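You operate a simulated robot arm through the tools that you are given. There is no shell and no other tool. Be economical: measure what you need, move in short steps, check, and stop when the job is done.

The job below is to be done with a simulated two-armed robot. You get a single attempt, and the scene is never put back.

## Task
Take the blue cloth from the top of the sack bench and lay it out flat on the top of the plank bench.

The check looks at the end state, three seconds after you hand in, the way a careful person would. Anything else that was tipped, shoved, dropped, spilled or broken makes it a failure. Flat cloth is picked up by pressing the open fingertips on it (5 to 10 N) and closing them slowly along it; thin cloth reads only 2 to 8 mm in the jaws.

## Robot
Two 6-joint arms with two-finger grippers on one trunk, on a base that drives. Base frame: it is fixed to the floor where the robot stands at the start and does not move with it; the origin is under the middle of the robot, x ahead of it, y to its left, z up; the surface under the hand at the start is at about z = 850. Lengths are in mm, angles in rad, forces in N, time in s.
The left shoulder is at the start at [70, 148, 1386], the right one opposite. With the tool pointing down near the work surface each hand reaches from about 400 to 660 mm from the robot's upright axis, wherever it stands, measured 20 degrees to its own side. Places, roughly: top of the plank bench [500, -2000, 800]. Payload 2.45 kg a hand.
The TCP of each hand is the grasp point between the finger pads, 30 mm short of the fingertips. In the tool frame z runs along the fingers and y along their closing line. Largest opening 106 mm; the body of the gripper starts 79 mm behind the TCP.
Orientation is that of the tool frame in the base frame, as a unit quaternion [x, y, z, w]. With the fingers straight down and closing along the base's y, the tool's x points along the base's -x, its y along +y and its z along -z.

## Interface
- The arms move only by the tool send_rows. It takes "left_targets", "right_targets" or both (then of equal length, played together; a hand with none holds still); each is a list of rows, each a list of 7 numbers: the shift along the tool's x, y, z in cm, then the turn, a rotation vector about the tool's x, y, z in rad, then the gripper command, from -1 (fully open) to 1 (shut), values between in proportion. In form: [[x, y, z, ax, ay, az, grip], ...]. A call has 1 to 20 rows; each row is the pose to reach, as a shift and turn from the pose commanded when the call began, along the tool's axes at that moment. Each row takes 0.2 s and may step no farther than 50 mm and 0.15 rad from the row before; otherwise, or with a gripper value out of range, the whole call is refused. A pose out of reach is approached as far as the arm can. The call stops where the force on the tool passes 40 N (or 10 N more than at its start, if that is more) or the arm is blocked; 0.2 s more then pass. The fingers move at their own pace (about 72 mm/s each) and stop on an object; they squeeze with about 37 N. The grip force told is the motor's: it shows also when the fingers shut on nothing. Time passes only in rows, and 0.2 s behind the last, so rows that repeat a pose let the fingers close. The reply holds the time, the measured pose of the TCP, the force on the tool along the base axes, the opening and the grip force, in the units named above and with some noise, with the torque about the TCP (base axes, N m) and any sound that the robot's microphone picked up, and new pictures: "views" is both (left out), scene, wrist or none (wrist: the cameras of the hands that moved).
- Cameras (640 x 400 px; columns grow to the right, rows downward): "scene" is now at [119.8, 12.4, 1586.5]; the picture's right is [0.18, -0.98, 0.00], its down [-0.81, -0.15, -0.57] and it looks along [0.56, 0.10, -0.82] (base axes); focal length 248 px, centre (320, 200). "left" rides on the left gripper at [76, 2, -106] in its tool frame; the picture's right is [-0.02, 1.00, 0.00], its down [-0.78, -0.02, -0.62] and it looks along [-0.62, -0.01, 0.78] (tool axes); focal length 247 px, centre (320, 200). "right" rides on the right gripper at [76, -2, -106] in its tool frame; the picture's right is [0.02, 1.00, 0.00], its down [-0.78, 0.02, -0.62] and it looks along [-0.62, 0.01, 0.78] (tool axes); focal length 247 px, centre (320, 200). There is no depth. A picture from a camera that has moved, and an enlarged one, comes with that camera's place and axes in the base frame and with its lens.
- slide_trunk(by): slides the trunk up (or, below 0, down) by that many mm; the arms and the scene camera ride with it, the base frame stays. It gives what a move gives, with no picture.
- drive_base(legs): drives the robot by 1 to 6 legs, each [ahead, left, turn to the left] in mm, mm and rad, along the robot's own axes; the way and the turn of a leg run together, so that a leg with both is an arc; at most 1500 mm and 3.142 rad a leg. The arms and the cameras ride along, it lands a little off, and it stops where it bumps. It gives what a move gives, and a new picture of the scene camera.
- turn_head(pan, tilt): turns the head with the scene camera to pan (to the left, within 1.501 rad either way) and tilt (down, from -0.506 to 1.204), counted from straight ahead of the robot. It gives what a move gives, and a new picture of the scene camera.
- inspect(camera, box): a new picture of the part [left, top, right, bottom] of that camera's present view, enlarged. It takes no simulated time.
- job_done(): hands the job in; it is judged then, once.

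Go step by step. Nothing tells you exact positions but the pictures and the camera data: compare them with the known pose of the tool, close in by small moves and look again before you grip or let go. The budget is 120 turns and 260 pictures, counting those below and the enlarged ones. Unless the task says otherwise, let go and move clear before handing in, and close with one line.

The tools are called as name(argument=value, ...) on one line, values as JSON. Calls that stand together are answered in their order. send_rows: Moves the arms, as the interface text tells. Its arguments: {"type":"object","properties":{"left_targets":{"type":"array","items":{"type":"array","items":{"type":"number"}}},"right_targets":{"type":"array","items":{"type":"array","items":{"type":"number"}}},"views":{"type":"string","enum":["both","scene","wrist","none"]}},"required":[]} The other tools are called the same way: slide_trunk (by) slides the trunk up or down; drive_base (legs) drives the base; turn_head (pan, tilt) turns the head that bears the scene camera; inspect (camera, box) takes an enlarged picture of a part of a camera's view; job_done () hands the job in.

At the start:

```text
clock: 0.0
left_eef_pos: [486.1, 398.9, 1036.1]
left_tool_rot: [0.001, 1.0, 0.001, 0.0]
left_wrist_force: [-0.9, -0.2, -0.8]
left_moment: [0.01, 0.02, -0.02]
left_width: 106.0
left_gripper_force: 0.0
right_eef_pos: [593.3, -110.5, 1090.9]
right_tool_rot: [0.001, 1.0, 0.001, 0.0]
right_wrist_force: [-0.6, 0.2, 0.1]
right_moment: [0.0, 0.02, 0.0]
right_width: 105.9
right_gripper_force: 0.1
trunk travel left (down, up): [-858.0, 82.0]
robot x, y, heading: [-1.1, -1.3, 0.003]
head pan, tilt: [0.185, 0.96]
```

scene: 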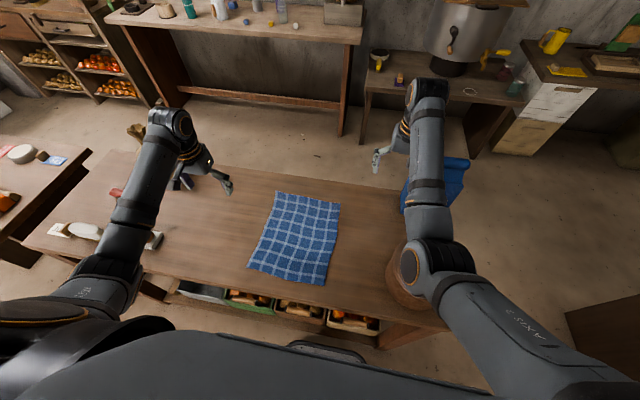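
right: 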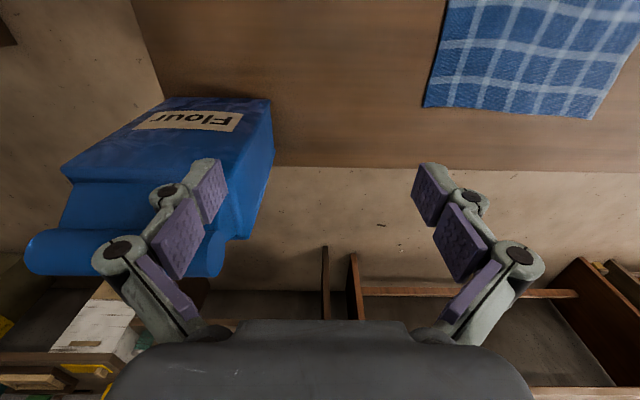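
left: 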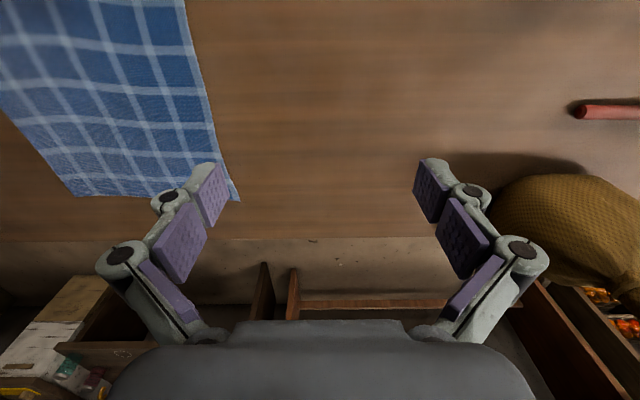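

The cloth lies on the bench in front of me, about x 330–625 and y 30–268, at z≈850. I'll look toward the plank bench on the right before planning.

turn_head(pan=-1.2, tilt=0.6)

turn_head(pan=-0.6, tilt=0.6)

```text
clock: 1.5
left_eef_pos: [484.3, 397.5, 1034.5]
left_tool_rot: [0.0, 1.0, 0.0, 0.0]
left_wrist_force: [-1.0, -0.4, 0.5]
left_moment: [0.01, 0.02, 0.0]
left_width: 105.9
left_gripper_force: 0.1
right_eef_pos: [591.2, -110.1, 1090.6]
right_tool_rot: [0.001, 1.0, 0.0, 0.0]
right_wrist_force: [0.0, -0.8, 0.0]
right_moment: [0.01, -0.02, -0.04]
right_width: 105.8
right_gripper_force: 0.0
trunk travel left (down, up): [-858.0, 82.0]
robot x, y, heading: [-2.7, 2.3, 0.0]
head pan, tilt: [-1.201, 0.6]
camera scene: at [81.0, -83.1, 1615.8], right [-0.93, -0.36, 0.0], down [-0.2, 0.53, -0.82], along [0.3, -0.77, -0.57], focal length 248 px, centre (320, 200)
```

scene: 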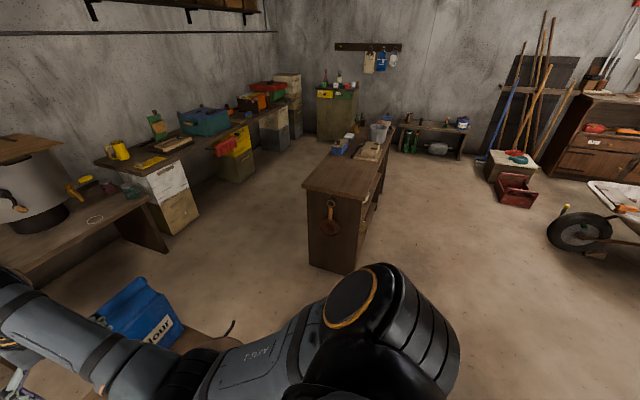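

```text
clock: 2.5
left_eef_pos: [485.2, 397.3, 1035.3]
left_tool_rot: [0.0, 1.0, 0.0, 0.0]
left_wrist_force: [-0.4, 0.3, 0.6]
left_moment: [-0.04, 0.02, 0.0]
left_width: 105.9
left_gripper_force: 0.0
right_eef_pos: [593.3, -109.9, 1090.9]
right_tool_rot: [0.0, 1.0, 0.001, 0.001]
right_wrist_force: [0.8, -0.3, -0.5]
right_moment: [0.0, -0.02, 0.01]
right_width: 106.0
right_gripper_force: 0.1
trunk travel left (down, up): [-858.0, 82.0]
robot x, y, heading: [1.4, 0.8, -0.0]
head pan, tilt: [-0.6, 0.6]
camera scene: at [121.7, -50.8, 1615.8], right [-0.57, -0.82, 0.0], down [-0.47, 0.32, -0.83], along [0.68, -0.47, -0.56], focal length 248 px, centre (320, 200)
```

scene: 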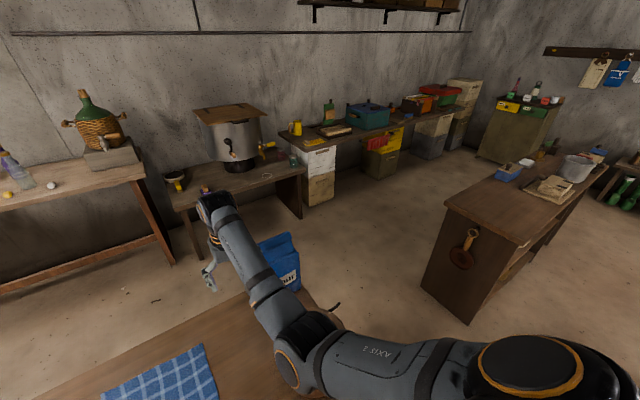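

The plank bench's top spans roughly x 267–660 and starts at y≈-1270. Its near end is clear to about y=-1780, so I can get there by driving sideways. First I bring the left hand inward, then shift the base left to centre on the cloth.

send_rows(left_targets=[[-2, -4.5, 0, 0, 0, 0, -1], [-4, -9, 0, 0, 0, 0, -1], [-6, -13.5, 0, 0, 0, 0, -1], [-8, -18, 0, 0, 0, 0, -1], [-10, -22.5, 0, 0, 0, 0, -1], [-11.5, -27, 0, 0, 0, 0, -1], [-11.5, -28.5, 0, 0, 0, 0, -1]], views="none")

drive_base(legs=[[0, 130, 0]])

turn_head(pan=0, tilt=1.0)

```text
clock: 4.1
left_eef_pos: [602.2, 112.3, 1033.0]
left_tool_rot: [0.0, 1.0, 0.0, 0.0]
left_wrist_force: [0.5, -0.3, -0.4]
left_moment: [0.04, 0.01, -0.01]
left_width: 106.1
left_gripper_force: 0.0
right_eef_pos: [593.3, -110.6, 1091.1]
right_tool_rot: [0.0, 1.0, 0.0, 0.0]
right_wrist_force: [-0.9, 0.0, -0.4]
right_moment: [-0.01, -0.01, 0.0]
right_width: 105.9
right_gripper_force: 0.0
trunk travel left (down, up): [-858.0, 82.0]
robot x, y, heading: [-0.2, -0.4, 0.003]
head pan, tilt: [-0.6, 0.6]
```

```text
clock: 5.4
left_eef_pos: [601.4, 244.9, 1033.1]
left_tool_rot: [-0.001, 1.0, 0.001, -0.001]
left_wrist_force: [0.4, 0.3, 0.6]
left_moment: [0.04, 0.02, 0.01]
left_width: 105.7
left_gripper_force: 0.1
right_eef_pos: [593.2, 22.0, 1088.8]
right_tool_rot: [-0.001, 1.0, 0.001, 0.0]
right_wrist_force: [-1.2, -0.6, 0.2]
right_moment: [0.02, 0.02, -0.04]
right_width: 106.1
right_gripper_force: 0.2
trunk travel left (down, up): [-858.0, 82.0]
robot x, y, heading: [3.7, 131.2, -0.001]
head pan, tilt: [-0.6, 0.6]
camera scene: at [121.7, 79.2, 1615.7], right [-0.56, -0.83, 0.0], down [-0.47, 0.32, -0.82], along [0.68, -0.46, -0.57], focal length 248 px, centre (320, 200)
```

scene: 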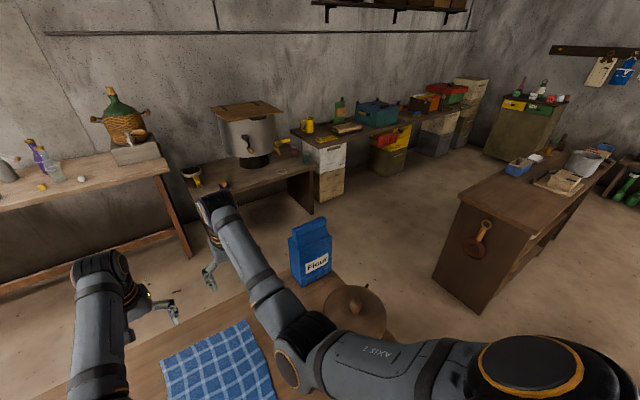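

```text
clock: 6.4
left_eef_pos: [600.6, 245.0, 1032.6]
left_tool_rot: [-0.001, 1.0, 0.0, 0.0]
left_wrist_force: [-0.4, -0.5, -0.6]
left_moment: [0.03, -0.03, 0.0]
left_width: 106.1
left_gripper_force: 0.1
right_eef_pos: [592.7, 22.2, 1090.4]
right_tool_rot: [0.0, 1.0, 0.0, 0.001]
right_wrist_force: [-0.5, 0.1, -1.1]
right_moment: [0.01, 0.01, -0.03]
right_width: 106.1
right_gripper_force: 0.0
trunk travel left (down, up): [-858.0, 82.0]
robot x, y, heading: [-0.6, 130.3, 0.003]
head pan, tilt: [0.0, 1.0]
camera scene: at [118.4, 130.9, 1583.8], right [0.0, -1.0, 0.0], down [-0.84, 0.0, -0.54], along [0.54, 0.0, -0.84], focal length 248 px, centre (320, 200)
```

scene: 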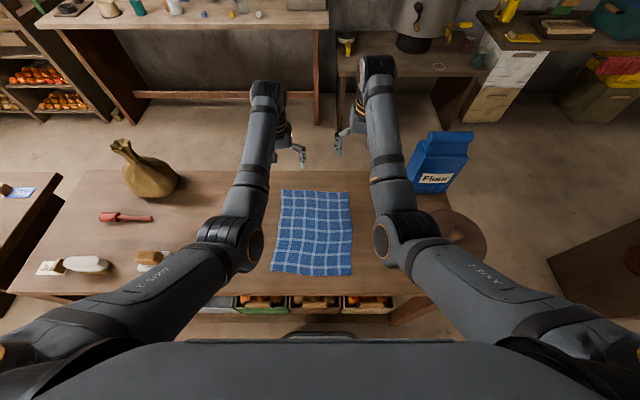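

The base is centred, and the cloth's far corners are near [637,268] and [620,27]. I'll lower both hands above points a little inside those corners, with the fingers partly closed, and check through the wrist cameras.

send_rows(left_targets=[[-0.4, -0.2, 2.5, 0, 0, 0, 0.3], [-0.8, -0.4, 5, 0, 0, 0, 0.3], [-1.2, -0.6, 8, 0, 0, 0, 0.3], [-1.6, -0.7, 11.3, 0, 0, 0, 0.3], [-1.6, -0.7, 11.3, 0, 0, 0, 0.3]], right_targets=[[-0.2, 1, 4.2, 0, 0, 0, 0.3], [-0.4, 2, 8.4, 0, 0, 0, 0.3], [-0.6, 3, 12.6, 0, 0, 0, 0.3], [-0.7, 3.6, 17, 0, 0, 0, 0.3], [-0.7, 3.6, 17, 0, 0, 0, 0.3]])

```text
clock: 7.6
left_eef_pos: [617.0, 240.3, 921.1]
left_tool_rot: [-0.001, 1.0, 0.001, 0.0]
left_wrist_force: [-0.4, -0.1, -0.8]
left_moment: [0.02, -0.01, 0.02]
left_width: 37.1
left_gripper_force: 0.0
right_eef_pos: [602.2, 55.4, 921.7]
right_tool_rot: [-0.001, 1.0, 0.0, 0.001]
right_wrist_force: [0.5, -0.2, 0.1]
right_moment: [0.0, -0.01, -0.05]
right_width: 37.2
right_gripper_force: 0.1
trunk travel left (down, up): [-858.0, 82.0]
robot x, y, heading: [-2.8, 132.8, 0.003]
head pan, tilt: [0.0, 1.0]
camera scene: at [117.8, 131.5, 1583.8], right [0.0, -1.0, 0.0], down [-0.84, 0.0, -0.54], along [0.54, 0.0, -0.84], focal length 248 px, centre (320, 200)
camera right: at [525.2, 54.4, 1028.9], right [-0.02, 1.0, 0.0], down [0.78, 0.02, 0.62], along [0.62, 0.01, -0.78], focal length 247 px, centre (320, 200)
camera left: at [539.3, 239.7, 1026.6], right [0.02, 1.0, 0.0], down [0.78, -0.01, 0.62], along [0.62, -0.01, -0.78], focal length 247 px, centre (320, 200)
```

scene: 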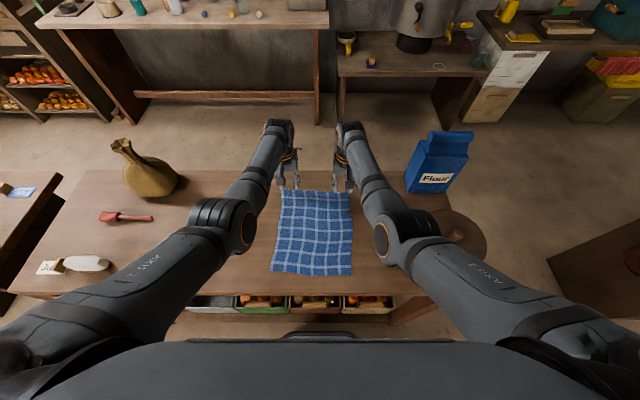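
right: 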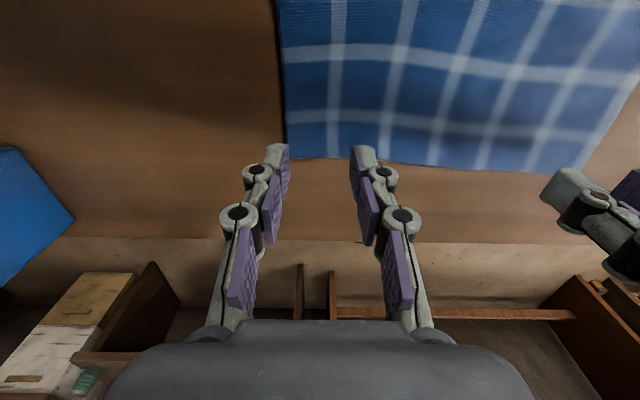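
left: 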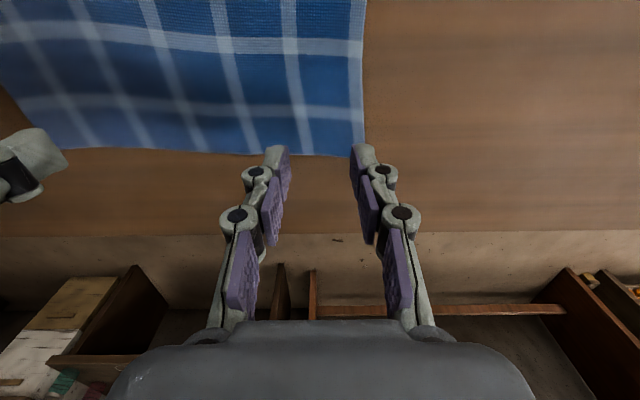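

Each hand sits just inside its corner, and the table plane agrees with z≈850. I'll lower close to contact with a small sideways correction on the right hand.

send_rows(left_targets=[[0, 0, 1.5, 0, 0, 0, 0.3], [0, 0, 3, 0, 0, 0, 0.3], [0, 0, 3.5, 0, 0, 0, 0.3], [0, 0, 3.7, 0, 0, 0, 0.3], [0, 0, 3.8, 0, 0, 0, 0.3]], right_targets=[[-0.3, 0.4, 1.5, 0, 0, 0, 0.3], [-0.3, 0.4, 3, 0, 0, 0, 0.3], [-0.3, 0.4, 3.5, 0, 0, 0, 0.3], [-0.3, 0.4, 3.7, 0, 0, 0, 0.3], [-0.3, 0.4, 3.8, 0, 0, 0, 0.3]], views="wrist")

```text
clock: 8.8
left_eef_pos: [614.2, 241.2, 885.9]
left_tool_rot: [-0.001, 1.0, -0.001, 0.0]
left_wrist_force: [-0.3, -0.4, -0.1]
left_moment: [-0.01, 0.03, 0.01]
left_width: 37.0
left_gripper_force: 0.1
left hand out of reach, approached as far as the arm can: row 3, 4, 5
right_eef_pos: [603.3, 62.7, 881.7]
right_tool_rot: [-0.001, 1.0, 0.0, -0.001]
right_wrist_force: [0.1, 0.4, 1.2]
right_moment: [0.02, -0.01, 0.03]
right_width: 37.4
right_gripper_force: 0.0
trunk travel left (down, up): [-858.0, 82.0]
robot x, y, heading: [2.3, 135.8, 0.004]
head pan, tilt: [0.0, 1.0]
camera right: at [525.7, 60.2, 988.5], right [-0.02, 1.0, 0.0], down [0.78, 0.02, 0.62], along [0.62, 0.01, -0.78], focal length 247 px, centre (320, 200)
camera left: at [537.1, 241.0, 993.3], right [0.02, 1.0, 0.0], down [0.78, -0.01, 0.62], along [0.62, -0.01, -0.78], focal length 247 px, centre (320, 200)
```

right: 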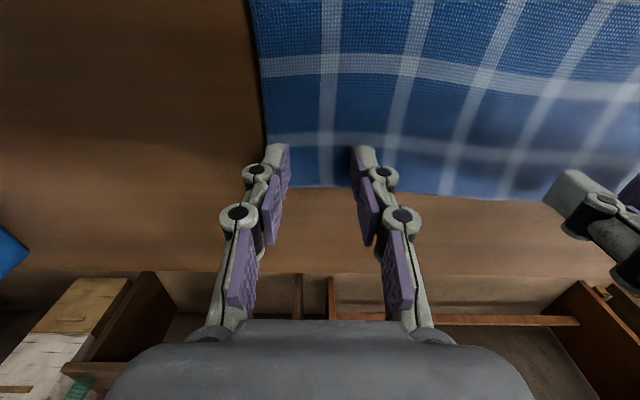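
left: 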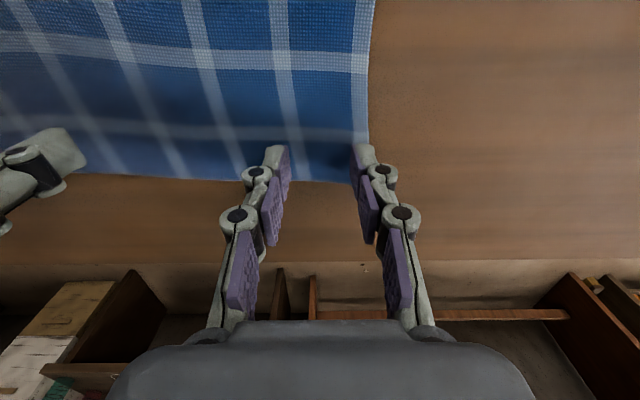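

The left hand is just at its reach limit. I'll lift the hands, lower the trunk 80 mm for more reach, and then come back down.

send_rows(left_targets=[[0, 0, -4, 0, 0, 0, 0.3], [0, 0, -8, 0, 0, 0, 0.3], [0, 0, -8.5, 0, 0, 0, 0.3]], right_targets=[[0, 0, -4, 0, 0, 0, 0.3], [0, 0, -8, 0, 0, 0, 0.3], [0, 0, -8.5, 0, 0, 0, 0.3]], views="none")

slide_trunk(by=-80)

```text
clock: 9.6
left_eef_pos: [613.1, 241.0, 970.6]
left_tool_rot: [0.0, 1.0, 0.0, -0.001]
left_wrist_force: [0.9, -0.8, -0.2]
left_moment: [-0.01, 0.02, -0.01]
left_width: 37.1
left_gripper_force: 0.1
right_eef_pos: [606.4, 65.1, 965.3]
right_tool_rot: [0.0, 1.0, 0.0, -0.001]
right_wrist_force: [-0.4, 0.3, 0.7]
right_moment: [0.03, 0.03, 0.03]
right_width: 37.3
right_gripper_force: 0.0
trunk travel left (down, up): [-858.0, 82.0]
robot x, y, heading: [-2.8, 129.7, 0.002]
head pan, tilt: [0.0, 1.0]
```

```text
clock: 10.8
left_eef_pos: [613.1, 240.1, 891.3]
left_tool_rot: [-0.001, 1.0, 0.0, 0.0]
left_wrist_force: [-0.4, -1.1, 0.4]
left_moment: [-0.01, -0.03, -0.01]
left_width: 37.3
left_gripper_force: 0.0
right_eef_pos: [604.8, 63.3, 886.7]
right_tool_rot: [0.0, 1.0, 0.0, 0.001]
right_wrist_force: [0.1, 0.4, 0.8]
right_moment: [0.03, 0.02, 0.0]
right_width: 37.3
right_gripper_force: 0.0
trunk travel left (down, up): [-778.0, 162.0]
robot x, y, heading: [1.5, 132.3, -0.002]
head pan, tilt: [0.0, 1.0]
```

Both hands are now just above the cloth. I'll press down in small steps and read the force.

send_rows(left_targets=[[-0.2, 0, 0.5, 0, 0, 0, 0.3], [-0.2, 0, 0.9, 0, 0, 0, 0.3], [-0.2, 0, 1.1, 0, 0, 0, 0.3], [-0.2, 0, 1.2, 0, 0, 0, 0.3]], right_targets=[[0, 0, 0.3, 0, 0, 0, 0.3], [0, 0, 0.5, 0, 0, 0, 0.3], [0, 0, 0.7, 0, 0, 0, 0.3], [0, 0, 0.8, 0, 0, 0, 0.3]], views="none")

```text
clock: 11.8
left_eef_pos: [612.7, 238.5, 881.3]
left_tool_rot: [-0.001, 1.0, 0.001, 0.002]
left_wrist_force: [1.4, 0.4, 1.5]
left_moment: [-0.01, -0.01, 0.0]
left_width: 37.4
left_gripper_force: 0.0
right_eef_pos: [606.1, 63.0, 881.3]
right_tool_rot: [0.0, 1.0, 0.0, 0.002]
right_wrist_force: [-0.1, -2.5, 19.4]
right_moment: [-0.35, -0.01, 0.03]
right_width: 37.9
right_gripper_force: 4.5
trunk travel left (down, up): [-778.0, 162.0]
robot x, y, heading: [-1.2, 131.7, 0.004]
head pan, tilt: [0.0, 1.0]
```

The right hand is in contact at 19 N, a bit too much, and the left is not quite touching. I'll adjust each slightly.

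send_rows(left_targets=[[0, 0, 0.1, 0, 0, 0, 0.3], [0, 0, 0.15, 0, 0, 0, 0.3]], right_targets=[[0, 0, -0.05, 0, 0, 0, 0.3], [0, 0, -0.1, 0, 0, 0, 0.3]], views="none")

```text
clock: 12.4
left_eef_pos: [612.6, 239.6, 881.1]
left_tool_rot: [-0.001, 1.0, 0.0, 0.002]
left_wrist_force: [-2.0, -0.4, 12.4]
left_moment: [0.12, 0.0, 0.0]
left_width: 36.8
left_gripper_force: 0.6
right_eef_pos: [603.8, 65.0, 881.4]
right_tool_rot: [-0.001, 1.0, 0.0, 0.002]
right_wrist_force: [3.3, -0.4, 11.2]
right_moment: [-0.08, -0.08, 0.01]
right_width: 38.0
right_gripper_force: 0.4
trunk travel left (down, up): [-778.0, 162.0]
robot x, y, heading: [0.0, 130.4, 0.002]
head pan, tilt: [0.0, 1.0]
```

Both press about 11–12 N. I'll ease off half a millimetre and close slowly along the cloth.

send_rows(left_targets=[[0, 0, -0.04, 0, 0, 0, 0.3], [0, 0, -0.04, 0, 0, 0, 0.38], [0, 0, -0.04, 0, 0, 0, 0.46], [0, 0, -0.04, 0, 0, 0, 0.54], [0, 0, -0.04, 0, 0, 0, 0.62], [0, 0, -0.04, 0, 0, 0, 0.7], [0, 0, -0.04, 0, 0, 0, 0.78], [0, 0, -0.04, 0, 0, 0, 0.86], [0, 0, -0.04, 0, 0, 0, 0.94], [0, 0, -0.04, 0, 0, 0, 1], [0, 0, -0.04, 0, 0, 0, 1], [0, 0, -0.04, 0, 0, 0, 1]], right_targets=[[0, 0, -0.03, 0, 0, 0, 0.3], [0, 0, -0.03, 0, 0, 0, 0.38], [0, 0, -0.03, 0, 0, 0, 0.46], [0, 0, -0.03, 0, 0, 0, 0.54], [0, 0, -0.03, 0, 0, 0, 0.62], [0, 0, -0.03, 0, 0, 0, 0.7], [0, 0, -0.03, 0, 0, 0, 0.78], [0, 0, -0.03, 0, 0, 0, 0.86], [0, 0, -0.03, 0, 0, 0, 0.94], [0, 0, -0.03, 0, 0, 0, 1], [0, 0, -0.03, 0, 0, 0, 1], [0, 0, -0.03, 0, 0, 0, 1]], views="both")

```text
clock: 15.0
left_eef_pos: [612.6, 239.5, 878.7]
left_tool_rot: [-0.001, 1.0, -0.001, 0.001]
left_wrist_force: [-2.0, -10.0, 15.6]
left_moment: [-0.12, 0.04, 0.07]
left_width: 5.8
left_gripper_force: 34.6
right_eef_pos: [603.0, 66.1, 881.0]
right_tool_rot: [0.0, 1.0, 0.0, 0.001]
right_wrist_force: [-1.2, 11.7, 10.9]
right_moment: [0.35, -0.16, 0.04]
right_width: 1.8
right_gripper_force: 32.6
trunk travel left (down, up): [-778.0, 162.0]
robot x, y, heading: [-1.2, 130.6, 0.002]
head pan, tilt: [0.0, 1.0]
camera scene: at [114.7, 131.7, 1504.1], right [0.0, -1.0, 0.0], down [-0.84, 0.0, -0.54], along [0.54, 0.0, -0.84], focal length 248 px, centre (320, 200)
camera right: at [525.5, 63.6, 987.2], right [-0.02, 1.0, 0.0], down [0.78, 0.02, 0.62], along [0.62, 0.02, -0.78], focal length 247 px, centre (320, 200)
camera left: at [535.2, 240.3, 986.6], right [0.02, 1.0, 0.0], down [0.78, -0.01, 0.62], along [0.62, -0.01, -0.78], focal length 247 px, centre (320, 200)
```

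scene: 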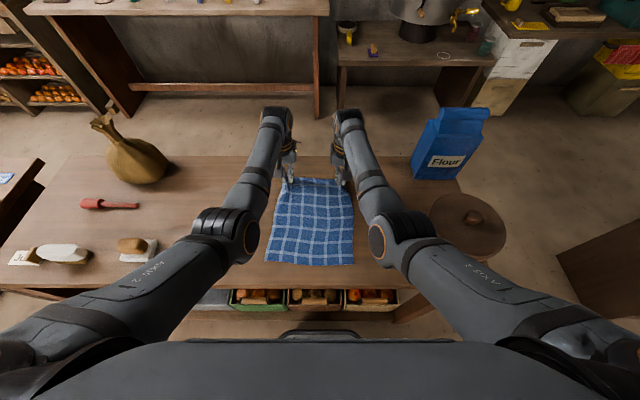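
right: 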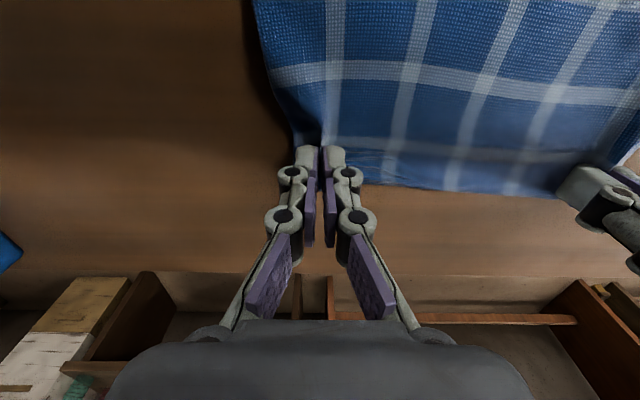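
left: 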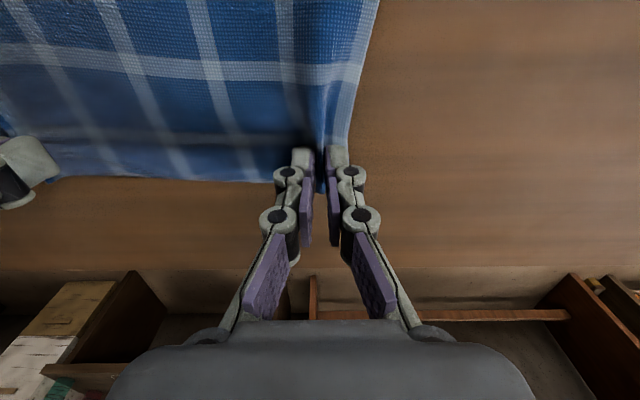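

Both pinches seem to hold cloth (left 5.8 mm, right a thin 1.8 mm). I'll lift 40 mm and check both corners come up.

send_rows(left_targets=[[0, 0, -1, 0, 0, 0, 1], [0, 0, -2, 0, 0, 0, 1], [0, 0, -3, 0, 0, 0, 1], [0, 0, -4, 0, 0, 0, 1]], right_targets=[[0, 0, -1, 0, 0, 0, 1], [0, 0, -2, 0, 0, 0, 1], [0, 0, -3, 0, 0, 0, 1], [0, 0, -4, 0, 0, 0, 1]], views="wrist")

```text
clock: 16.0
left_eef_pos: [614.7, 239.4, 918.0]
left_tool_rot: [0.0, 1.0, -0.001, 0.0]
left_wrist_force: [0.5, -14.9, -0.5]
left_moment: [-0.44, 0.03, 0.14]
left_width: 3.2
left_gripper_force: 32.0
right_eef_pos: [606.4, 64.1, 919.0]
right_tool_rot: [-0.002, 1.0, 0.0, -0.001]
right_wrist_force: [0.4, 15.7, 0.4]
right_moment: [0.46, -0.02, 0.01]
right_width: 2.2
right_gripper_force: 30.8
trunk travel left (down, up): [-778.0, 162.0]
robot x, y, heading: [0.8, 134.7, 0.002]
head pan, tilt: [0.0, 1.0]
camera right: at [529.2, 62.0, 1025.3], right [-0.02, 1.0, 0.0], down [0.78, 0.02, 0.62], along [0.62, 0.02, -0.78], focal length 247 px, centre (320, 200)
camera left: at [536.9, 240.2, 1025.9], right [0.02, 1.0, 0.0], down [0.78, -0.01, 0.62], along [0.62, -0.01, -0.78], focal length 247 px, centre (320, 200)
```

right: 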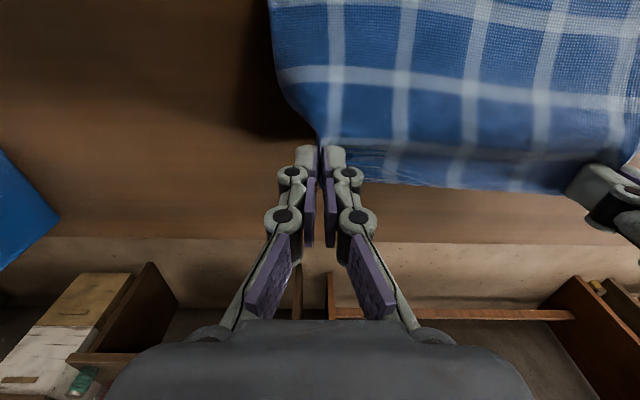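
left: 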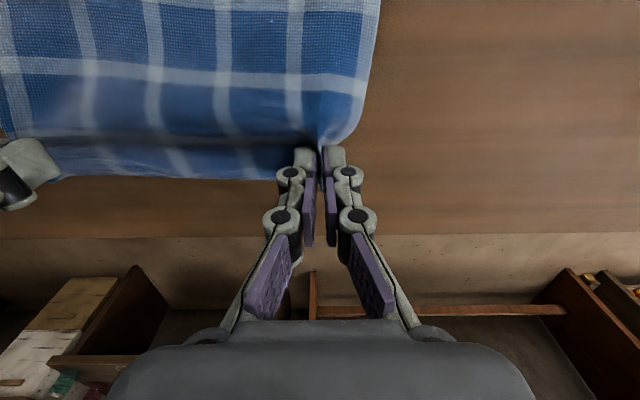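

Both corners came up, but the hands are pulling 15 N against each other. I'll bring them slightly together while lifting, then raise until the cloth hangs clear.

send_rows(left_targets=[[0, -0.4, -1, 0, 0, 0, 1], [0, -0.7, -3, 0, 0, 0, 1], [0, -0.7, -6, 0, 0, 0, 1], [0, -0.7, -10, 0, 0, 0, 1], [0, -0.7, -14, 0, 0, 0, 1], [0, -0.7, -18, 0, 0, 0, 1], [0, -0.7, -22, 0, 0, 0, 1], [0, -0.7, -26, 0, 0, 0, 1], [0, -0.7, -30, 0, 0, 0, 1]], right_targets=[[0, 0.4, -1, 0, 0, 0, 1], [0, 0.7, -3, 0, 0, 0, 1], [0, 0.7, -6, 0, 0, 0, 1], [0, 0.7, -10, 0, 0, 0, 1], [0, 0.7, -14, 0, 0, 0, 1], [0, 0.7, -18, 0, 0, 0, 1], [0, 0.7, -22, 0, 0, 0, 1], [0, 0.7, -26, 0, 0, 0, 1], [0, 0.7, -30, 0, 0, 0, 1]], views="both")

turn_head(pan=-1.5, tilt=0.7)

```text
clock: 18.0
left_eef_pos: [657.5, 226.5, 1218.7]
left_tool_rot: [-0.001, 1.0, 0.0, -0.001]
left_wrist_force: [-1.1, 0.0, -1.5]
left_moment: [-0.08, -0.04, -0.02]
left_width: 1.2
left_gripper_force: 25.8
left hand out of reach, approached as far as the arm can: row 5, 6, 7, 8, 9
right_eef_pos: [646.6, 84.6, 1226.6]
right_tool_rot: [0.0, 1.0, -0.002, -0.001]
right_wrist_force: [-1.4, 0.3, -1.7]
right_moment: [0.0, -0.06, 0.02]
right_width: 3.4
right_gripper_force: 34.3
right hand out of reach, approached as far as the arm can: row 5, 6, 7, 8, 9
trunk travel left (down, up): [-778.0, 162.0]
robot x, y, heading: [-2.9, 131.1, 0.004]
head pan, tilt: [0.0, 1.0]
camera scene: at [115.4, 131.7, 1503.8], right [0.0, -1.0, 0.0], down [-0.84, 0.0, -0.54], along [0.54, 0.0, -0.84], focal length 248 px, centre (320, 200)
camera right: at [568.4, 82.8, 1333.4], right [-0.02, 1.0, 0.0], down [0.78, 0.02, 0.62], along [0.62, 0.01, -0.78], focal length 247 px, centre (320, 200)
camera left: at [580.0, 227.4, 1326.5], right [0.02, 1.0, 0.0], down [0.78, -0.01, 0.62], along [0.62, -0.01, -0.78], focal length 247 px, centre (320, 200)
```

scene: 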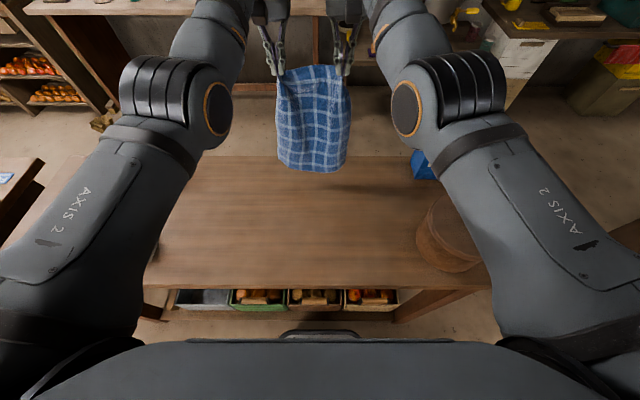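
right: 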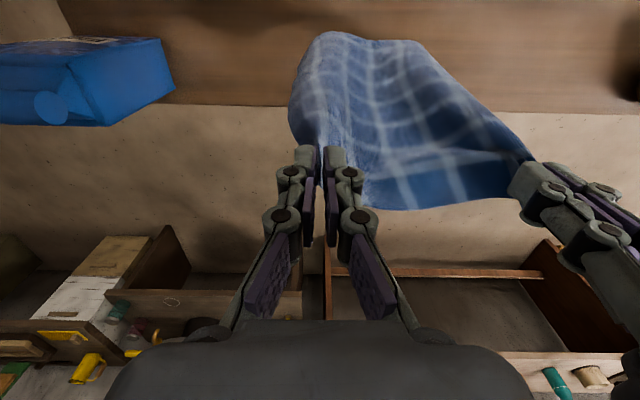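
left: 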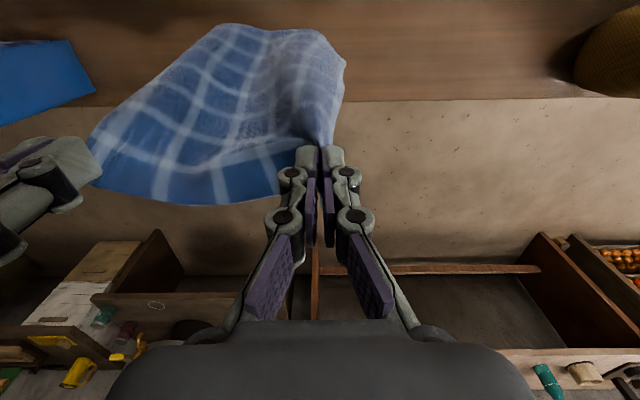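

```text
clock: 19.6
left_eef_pos: [659.9, 227.2, 1217.8]
left_tool_rot: [-0.001, 1.0, 0.0, -0.001]
left_wrist_force: [0.5, -0.6, -0.4]
left_moment: [-0.07, 0.01, -0.03]
left_width: 0.6
left_gripper_force: 28.9
right_eef_pos: [648.0, 84.2, 1225.5]
right_tool_rot: [0.0, 1.0, 0.0, -0.002]
right_wrist_force: [-0.6, -0.6, -1.1]
right_moment: [0.01, -0.01, 0.02]
right_width: 3.0
right_gripper_force: 31.4
trunk travel left (down, up): [-778.0, 162.0]
robot x, y, heading: [-0.0, 131.7, 0.002]
head pan, tilt: [-1.499, 0.7]
camera scene: at [55.3, 46.5, 1527.1], right [-1.0, -0.07, 0.0], down [-0.05, 0.64, -0.76], along [0.06, -0.76, -0.64], focal length 248 px, centre (320, 200)
```

scene: 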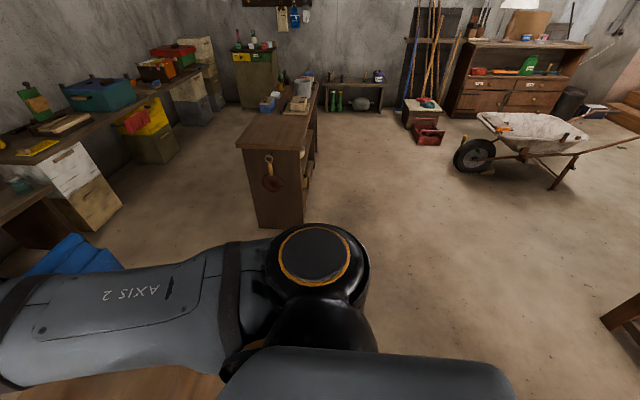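

The cloth hangs from both hands. The left jaw reads thin, so I'll take a close look before driving.

inspect(camera="left", box=[240, 100, 400, 200])

slide_trunk(by=155)

inspect(camera="right", box=[240, 0, 640, 250])

```text
4.00 times, centred on (320, 150) of left
camera zoom: at [582.9, 227.2, 1324.7], right [0.02, 1.0, 0.0], down [0.78, -0.02, 0.62], along [0.62, -0.01, -0.78], focal length 988 px, centre (320, 400)
```

zoom: 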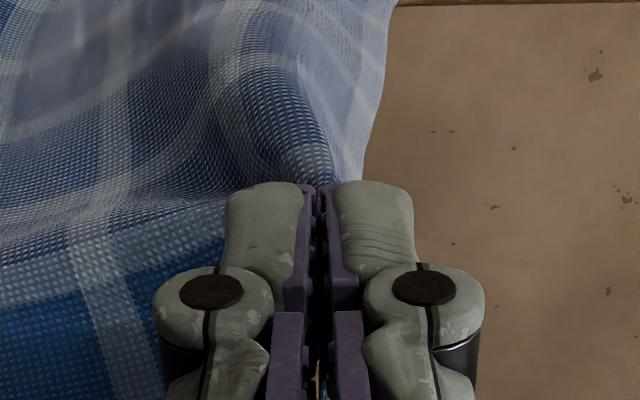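

```text
clock: 21.4
left_eef_pos: [660.2, 227.0, 1372.5]
left_tool_rot: [0.0, 1.0, 0.0, -0.001]
left_wrist_force: [0.3, -0.8, -0.3]
left_moment: [0.02, -0.01, 0.0]
left_width: 4.9
left_gripper_force: 38.6
right_eef_pos: [648.3, 84.0, 1380.1]
right_tool_rot: [-0.002, 1.0, -0.001, -0.001]
right_wrist_force: [0.2, -0.3, 0.7]
right_moment: [-0.02, -0.03, 0.0]
right_width: 2.4
right_gripper_force: 29.9
trunk travel left (down, up): [-933.0, 7.0]
robot x, y, heading: [2.9, 132.5, -0.001]
head pan, tilt: [-1.499, 0.7]
```

```text
1.60 times, centred on (440, 125) of right
camera zoom: at [571.1, 82.9, 1487.1], right [-0.02, 1.0, 0.0], down [0.78, 0.02, 0.62], along [0.62, 0.01, -0.79], focal length 395 px, centre (128, 320)
```

zoom: 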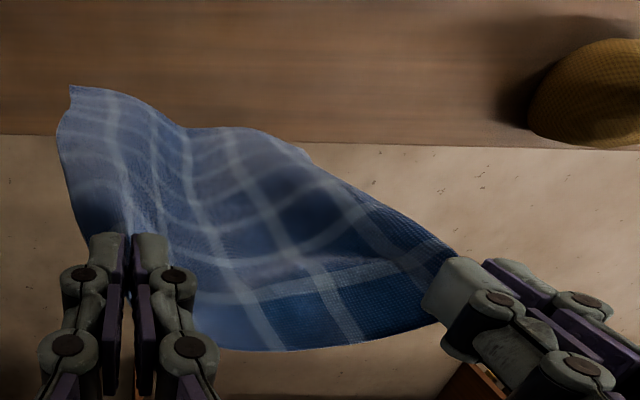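

Both grips hold. I'll back away from the bench so the cloth passes clear of the flour bag and the pot, then drive right toward the plank bench.

drive_base(legs=[[-220, 0, 0], [0, -800, 0]])

drive_base(legs=[[0, -700, 0]])

turn_head(pan=-0.3, tilt=0.8)

```text
clock: 26.9
left_eef_pos: [442.9, -551.9, 1373.4]
left_tool_rot: [-0.007, 1.0, -0.001, -0.001]
left_wrist_force: [-0.4, 0.0, 0.3]
left_moment: [-0.02, 0.0, 0.0]
left_width: 3.2
left_gripper_force: 31.1
right_eef_pos: [434.8, -694.7, 1379.7]
right_tool_rot: [-0.005, 1.0, -0.001, -0.001]
right_wrist_force: [0.8, -0.7, 0.6]
right_moment: [0.03, 0.03, 0.0]
right_width: 0.9
right_gripper_force: 32.4
trunk travel left (down, up): [-933.0, 7.0]
robot x, y, heading: [-215.4, -655.9, 0.013]
head pan, tilt: [-1.499, 0.7]
camera scene: at [-159.1, -738.8, 1682.3], right [-1.0, -0.09, 0.0], down [-0.06, 0.64, -0.77], along [0.07, -0.76, -0.64], focal length 248 px, centre (320, 200)
```

scene: 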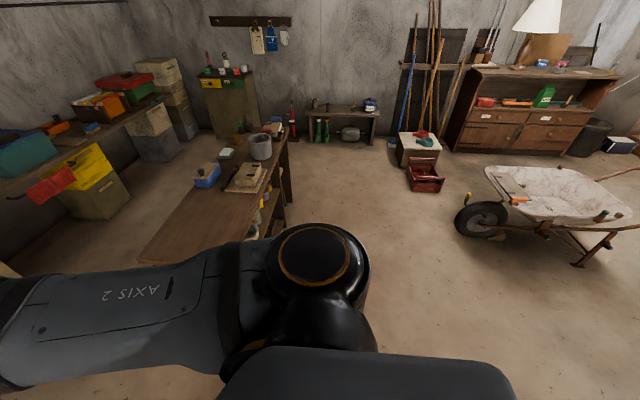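

```text
clock: 30.7
left_eef_pos: [458.5, -1239.6, 1372.4]
left_tool_rot: [-0.015, 1.0, -0.001, -0.001]
left_wrist_force: [1.4, -0.5, 0.3]
left_moment: [0.07, 0.03, 0.0]
left_width: 4.4
left_gripper_force: 39.3
right_eef_pos: [450.6, -1382.3, 1379.2]
right_tool_rot: [-0.016, 1.0, -0.001, -0.001]
right_wrist_force: [1.0, 0.0, 0.4]
right_moment: [-0.01, -0.03, -0.01]
right_width: 2.0
right_gripper_force: 34.6
trunk travel left (down, up): [-933.0, 7.0]
robot x, y, heading: [-196.5, -1358.5, 0.031]
head pan, tilt: [-1.499, 0.7]
camera scene: at [-141.9, -1436.4, 1682.3], right [-0.99, -0.1, 0.0], down [-0.07, 0.64, -0.77], along [0.08, -0.76, -0.64], focal length 248 px, centre (320, 200)
```

scene: 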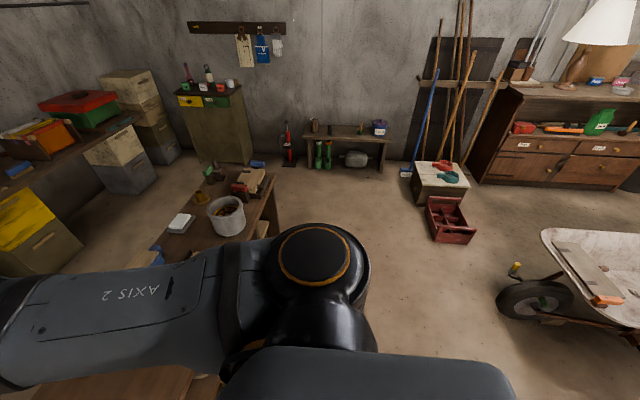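

```text
clock: 32.1
left_eef_pos: [457.5, -1239.3, 1373.5]
left_tool_rot: [-0.015, 1.0, 0.0, -0.001]
left_wrist_force: [0.7, 0.8, -1.5]
left_moment: [-0.04, -0.05, 0.01]
left_width: 5.5
left_gripper_force: 38.8
right_eef_pos: [449.5, -1382.0, 1380.0]
right_tool_rot: [-0.015, 1.0, 0.001, -0.001]
right_wrist_force: [-0.3, -0.8, -1.4]
right_moment: [-0.1, -0.03, 0.06]
right_width: 1.1
right_gripper_force: 28.0
trunk travel left (down, up): [-933.0, 7.0]
robot x, y, heading: [-201.9, -1354.6, 0.031]
head pan, tilt: [-0.3, 0.799]
camera scene: at [-72.9, -1375.5, 1673.9], right [-0.27, -0.96, 0.0], down [-0.69, 0.19, -0.7], along [0.67, -0.19, -0.72], focal length 248 px, centre (320, 200)
```

scene: 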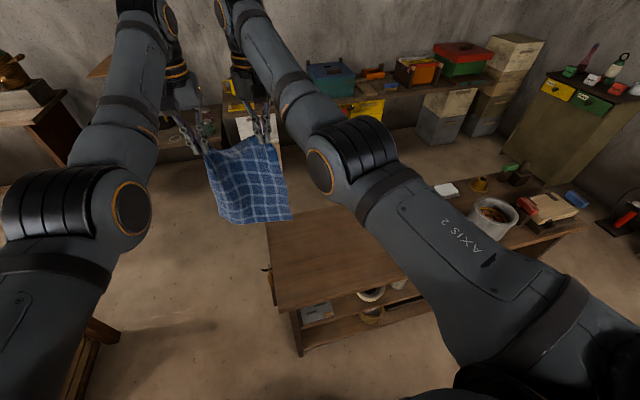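

The bench end is at y≈-1335 and its top spans x 282–673, clear to about y≈-1830. I'll straighten the heading and position the base so the cloth hangs above the near-side edge of the clear area.

drive_base(legs=[[-120, -245, -0.031]])

turn_head(pan=0, tilt=0.85)

```text
clock: 34.1
left_eef_pos: [346.3, -1510.9, 1371.9]
left_tool_rot: [0.0, 1.0, -0.001, -0.001]
left_wrist_force: [-1.1, 0.4, -5.7]
left_moment: [-0.11, 0.0, 0.0]
left_width: 0.7
left_gripper_force: 26.9
right_eef_pos: [334.3, -1652.7, 1380.9]
right_tool_rot: [0.0, 1.0, -0.002, -0.001]
right_wrist_force: [0.3, -1.4, 1.4]
right_moment: [-0.08, -0.03, -0.01]
right_width: 1.4
right_gripper_force: 33.8
trunk travel left (down, up): [-933.0, 7.0]
robot x, y, heading: [-314.5, -1610.5, 0.001]
head pan, tilt: [-0.3, 0.799]
camera scene: at [-188.1, -1628.3, 1673.7], right [-0.3, -0.96, 0.0], down [-0.69, 0.21, -0.7], along [0.66, -0.21, -0.72], focal length 248 px, centre (320, 200)
```

scene: 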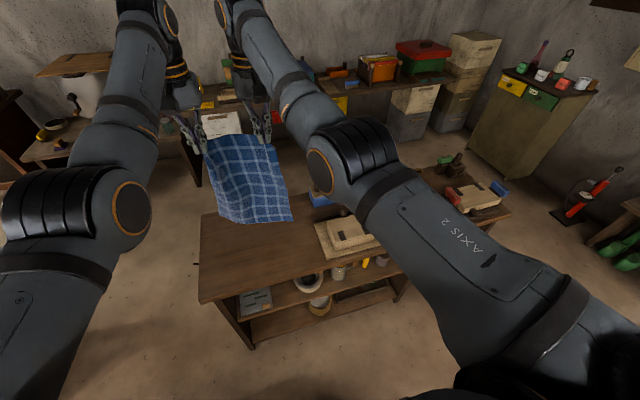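

```text
clock: 34.9
left_eef_pos: [343.8, -1514.7, 1373.7]
left_tool_rot: [0.0, 1.0, 0.001, -0.001]
left_wrist_force: [0.2, -0.1, -1.5]
left_moment: [-0.01, 0.0, 0.02]
left_width: 1.3
left_gripper_force: 27.8
right_eef_pos: [332.0, -1656.9, 1381.0]
right_tool_rot: [0.0, 1.0, 0.0, 0.0]
right_wrist_force: [0.2, 1.8, -0.7]
right_moment: [0.15, -0.02, -0.02]
right_width: 1.7
right_gripper_force: 29.2
trunk travel left (down, up): [-933.0, 7.0]
robot x, y, heading: [-313.7, -1605.5, -0.004]
head pan, tilt: [0.0, 0.85]
camera scene: at [-189.4, -1608.6, 1669.9], right [0.0, -1.0, 0.0], down [-0.75, 0.0, -0.66], along [0.66, 0.0, -0.75], focal length 248 px, centre (320, 200)
```

scene: 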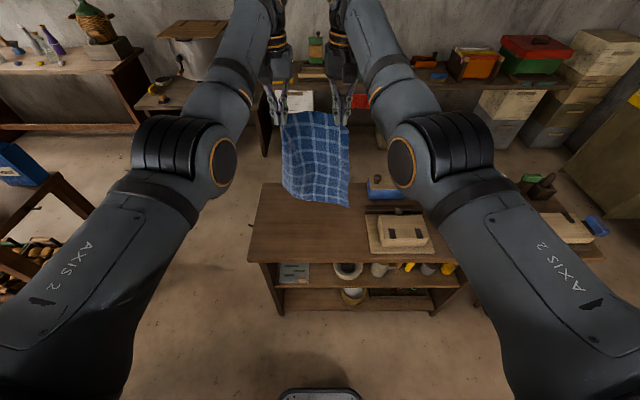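

The clear area runs from y≈-1330 to -1804, and the cloth is nearly centred in it. I'll lower the trunk so the cloth's bottom edge comes close to the bench top.

drive_base(legs=[[0, 18, 0.004]])

slide_trunk(by=-205)

turn_head(pan=0, tilt=0.9)

```text
clock: 35.7
left_eef_pos: [343.9, -1498.6, 1374.0]
left_tool_rot: [-0.002, 1.0, 0.001, -0.001]
left_wrist_force: [-0.1, -0.5, 0.1]
left_moment: [0.02, -0.02, -0.02]
left_width: 0.8
left_gripper_force: 26.1
right_eef_pos: [332.5, -1641.3, 1379.8]
right_tool_rot: [0.0, 1.0, 0.002, -0.001]
right_wrist_force: [-0.7, 0.1, -0.2]
right_moment: [0.05, 0.0, -0.01]
right_width: 0.8
right_gripper_force: 27.3
trunk travel left (down, up): [-933.0, 7.0]
robot x, y, heading: [-316.0, -1589.2, 0.004]
head pan, tilt: [0.0, 0.85]
camera scene: at [-189.3, -1595.9, 1669.9], right [0.0, -1.0, 0.0], down [-0.75, 0.0, -0.66], along [0.66, 0.0, -0.75], focal length 248 px, centre (320, 200)
```

scene: 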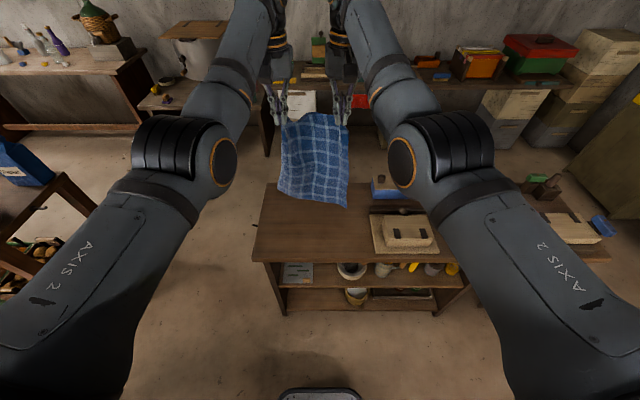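

```text
clock: 37.9
left_eef_pos: [343.1, -1493.4, 1169.7]
left_tool_rot: [-0.001, 1.0, -0.001, 0.0]
left_wrist_force: [-0.7, 0.2, -2.6]
left_moment: [-0.07, 0.01, 0.02]
left_width: 1.1
left_gripper_force: 26.7
right_eef_pos: [331.3, -1635.9, 1176.5]
right_tool_rot: [-0.001, 1.0, -0.001, 0.0]
right_wrist_force: [-0.9, 0.8, 0.2]
right_moment: [0.02, 0.02, -0.02]
right_width: 2.5
right_gripper_force: 29.8
trunk travel left (down, up): [-728.0, 212.0]
robot x, y, heading: [-315.4, -1586.1, 0.002]
head pan, tilt: [0.0, 0.85]
```

```text
clock: 38.5
left_eef_pos: [343.9, -1494.0, 1168.1]
left_tool_rot: [-0.002, 1.0, 0.0, -0.001]
left_wrist_force: [0.1, 0.3, -0.6]
left_moment: [0.0, -0.01, -0.02]
left_width: 3.1
left_gripper_force: 30.1
right_eef_pos: [332.0, -1635.7, 1175.7]
right_tool_rot: [-0.001, 1.0, -0.001, -0.001]
right_wrist_force: [0.1, 0.4, -0.6]
right_moment: [0.01, 0.0, 0.01]
right_width: 3.0
right_gripper_force: 30.0
trunk travel left (down, up): [-728.0, 212.0]
robot x, y, heading: [-313.3, -1587.8, -0.001]
head pan, tilt: [0.0, 0.901]
camera scene: at [-191.8, -1589.5, 1461.0], right [0.0, -1.0, 0.0], down [-0.78, 0.0, -0.62], along [0.62, 0.0, -0.78], focal length 248 px, centre (320, 200)
```

scene: 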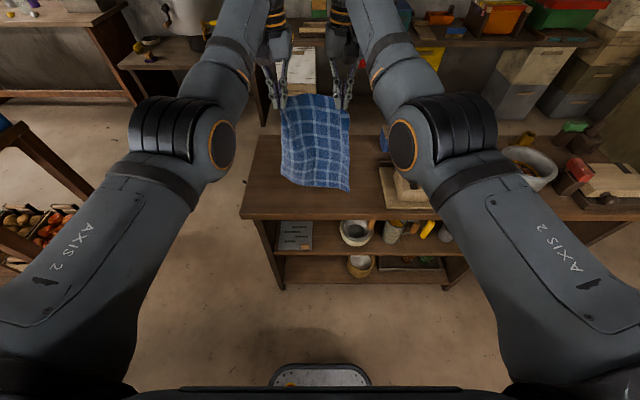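

The bottom edge hangs about 50 mm above the bench, with the hands over x≈338. I'll spread the hands slightly to flatten the top edge and lower until the bottom edge touches.

send_rows(left_targets=[[0, 0.5, 1.5, 0, 0, 0, 1], [0, 1, 3, 0, 0, 0, 1], [0, 1.2, 5, 0, 0, 0, 1], [0, 1.2, 5, 0, 0, 0, 1]], right_targets=[[0, -0.5, 1.5, 0, 0, 0, 1], [0, -1, 3.5, 0, 0, 0, 1], [0, -1.2, 5.7, 0, 0, 0, 1], [0, -1.2, 5.7, 0, 0, 0, 1]], views="scene")

```text
clock: 39.5
left_eef_pos: [343.8, -1482.2, 1118.7]
left_tool_rot: [-0.002, 1.0, 0.0, 0.0]
left_wrist_force: [0.3, 1.5, 1.3]
left_moment: [0.01, -0.02, -0.02]
left_width: 0.8
left_gripper_force: 26.5
left hand out of reach, approached as far as the arm can: row 2
right_eef_pos: [335.0, -1644.7, 1118.2]
right_tool_rot: [-0.001, 1.0, 0.0, -0.001]
right_wrist_force: [0.7, 0.8, -2.6]
right_moment: [0.0, -0.02, 0.01]
right_width: 3.5
right_gripper_force: 32.3
right hand out of reach, approached as far as the arm can: row 2
trunk travel left (down, up): [-728.0, 212.0]
robot x, y, heading: [-315.2, -1587.2, 0.002]
head pan, tilt: [0.0, 0.901]
camera scene: at [-192.2, -1589.4, 1461.0], right [0.0, -1.0, 0.0], down [-0.78, 0.0, -0.62], along [0.62, 0.0, -0.78], focal length 248 px, centre (320, 200)
```

scene: 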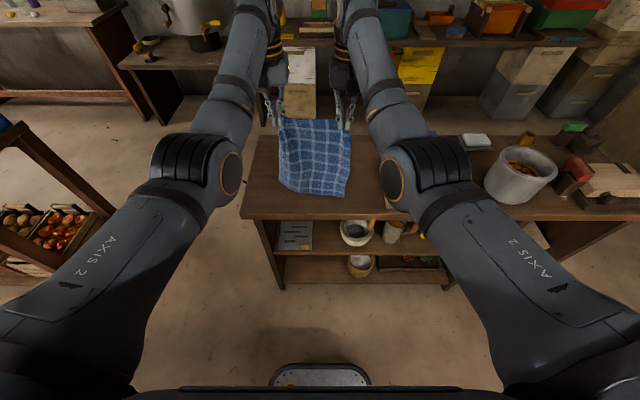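

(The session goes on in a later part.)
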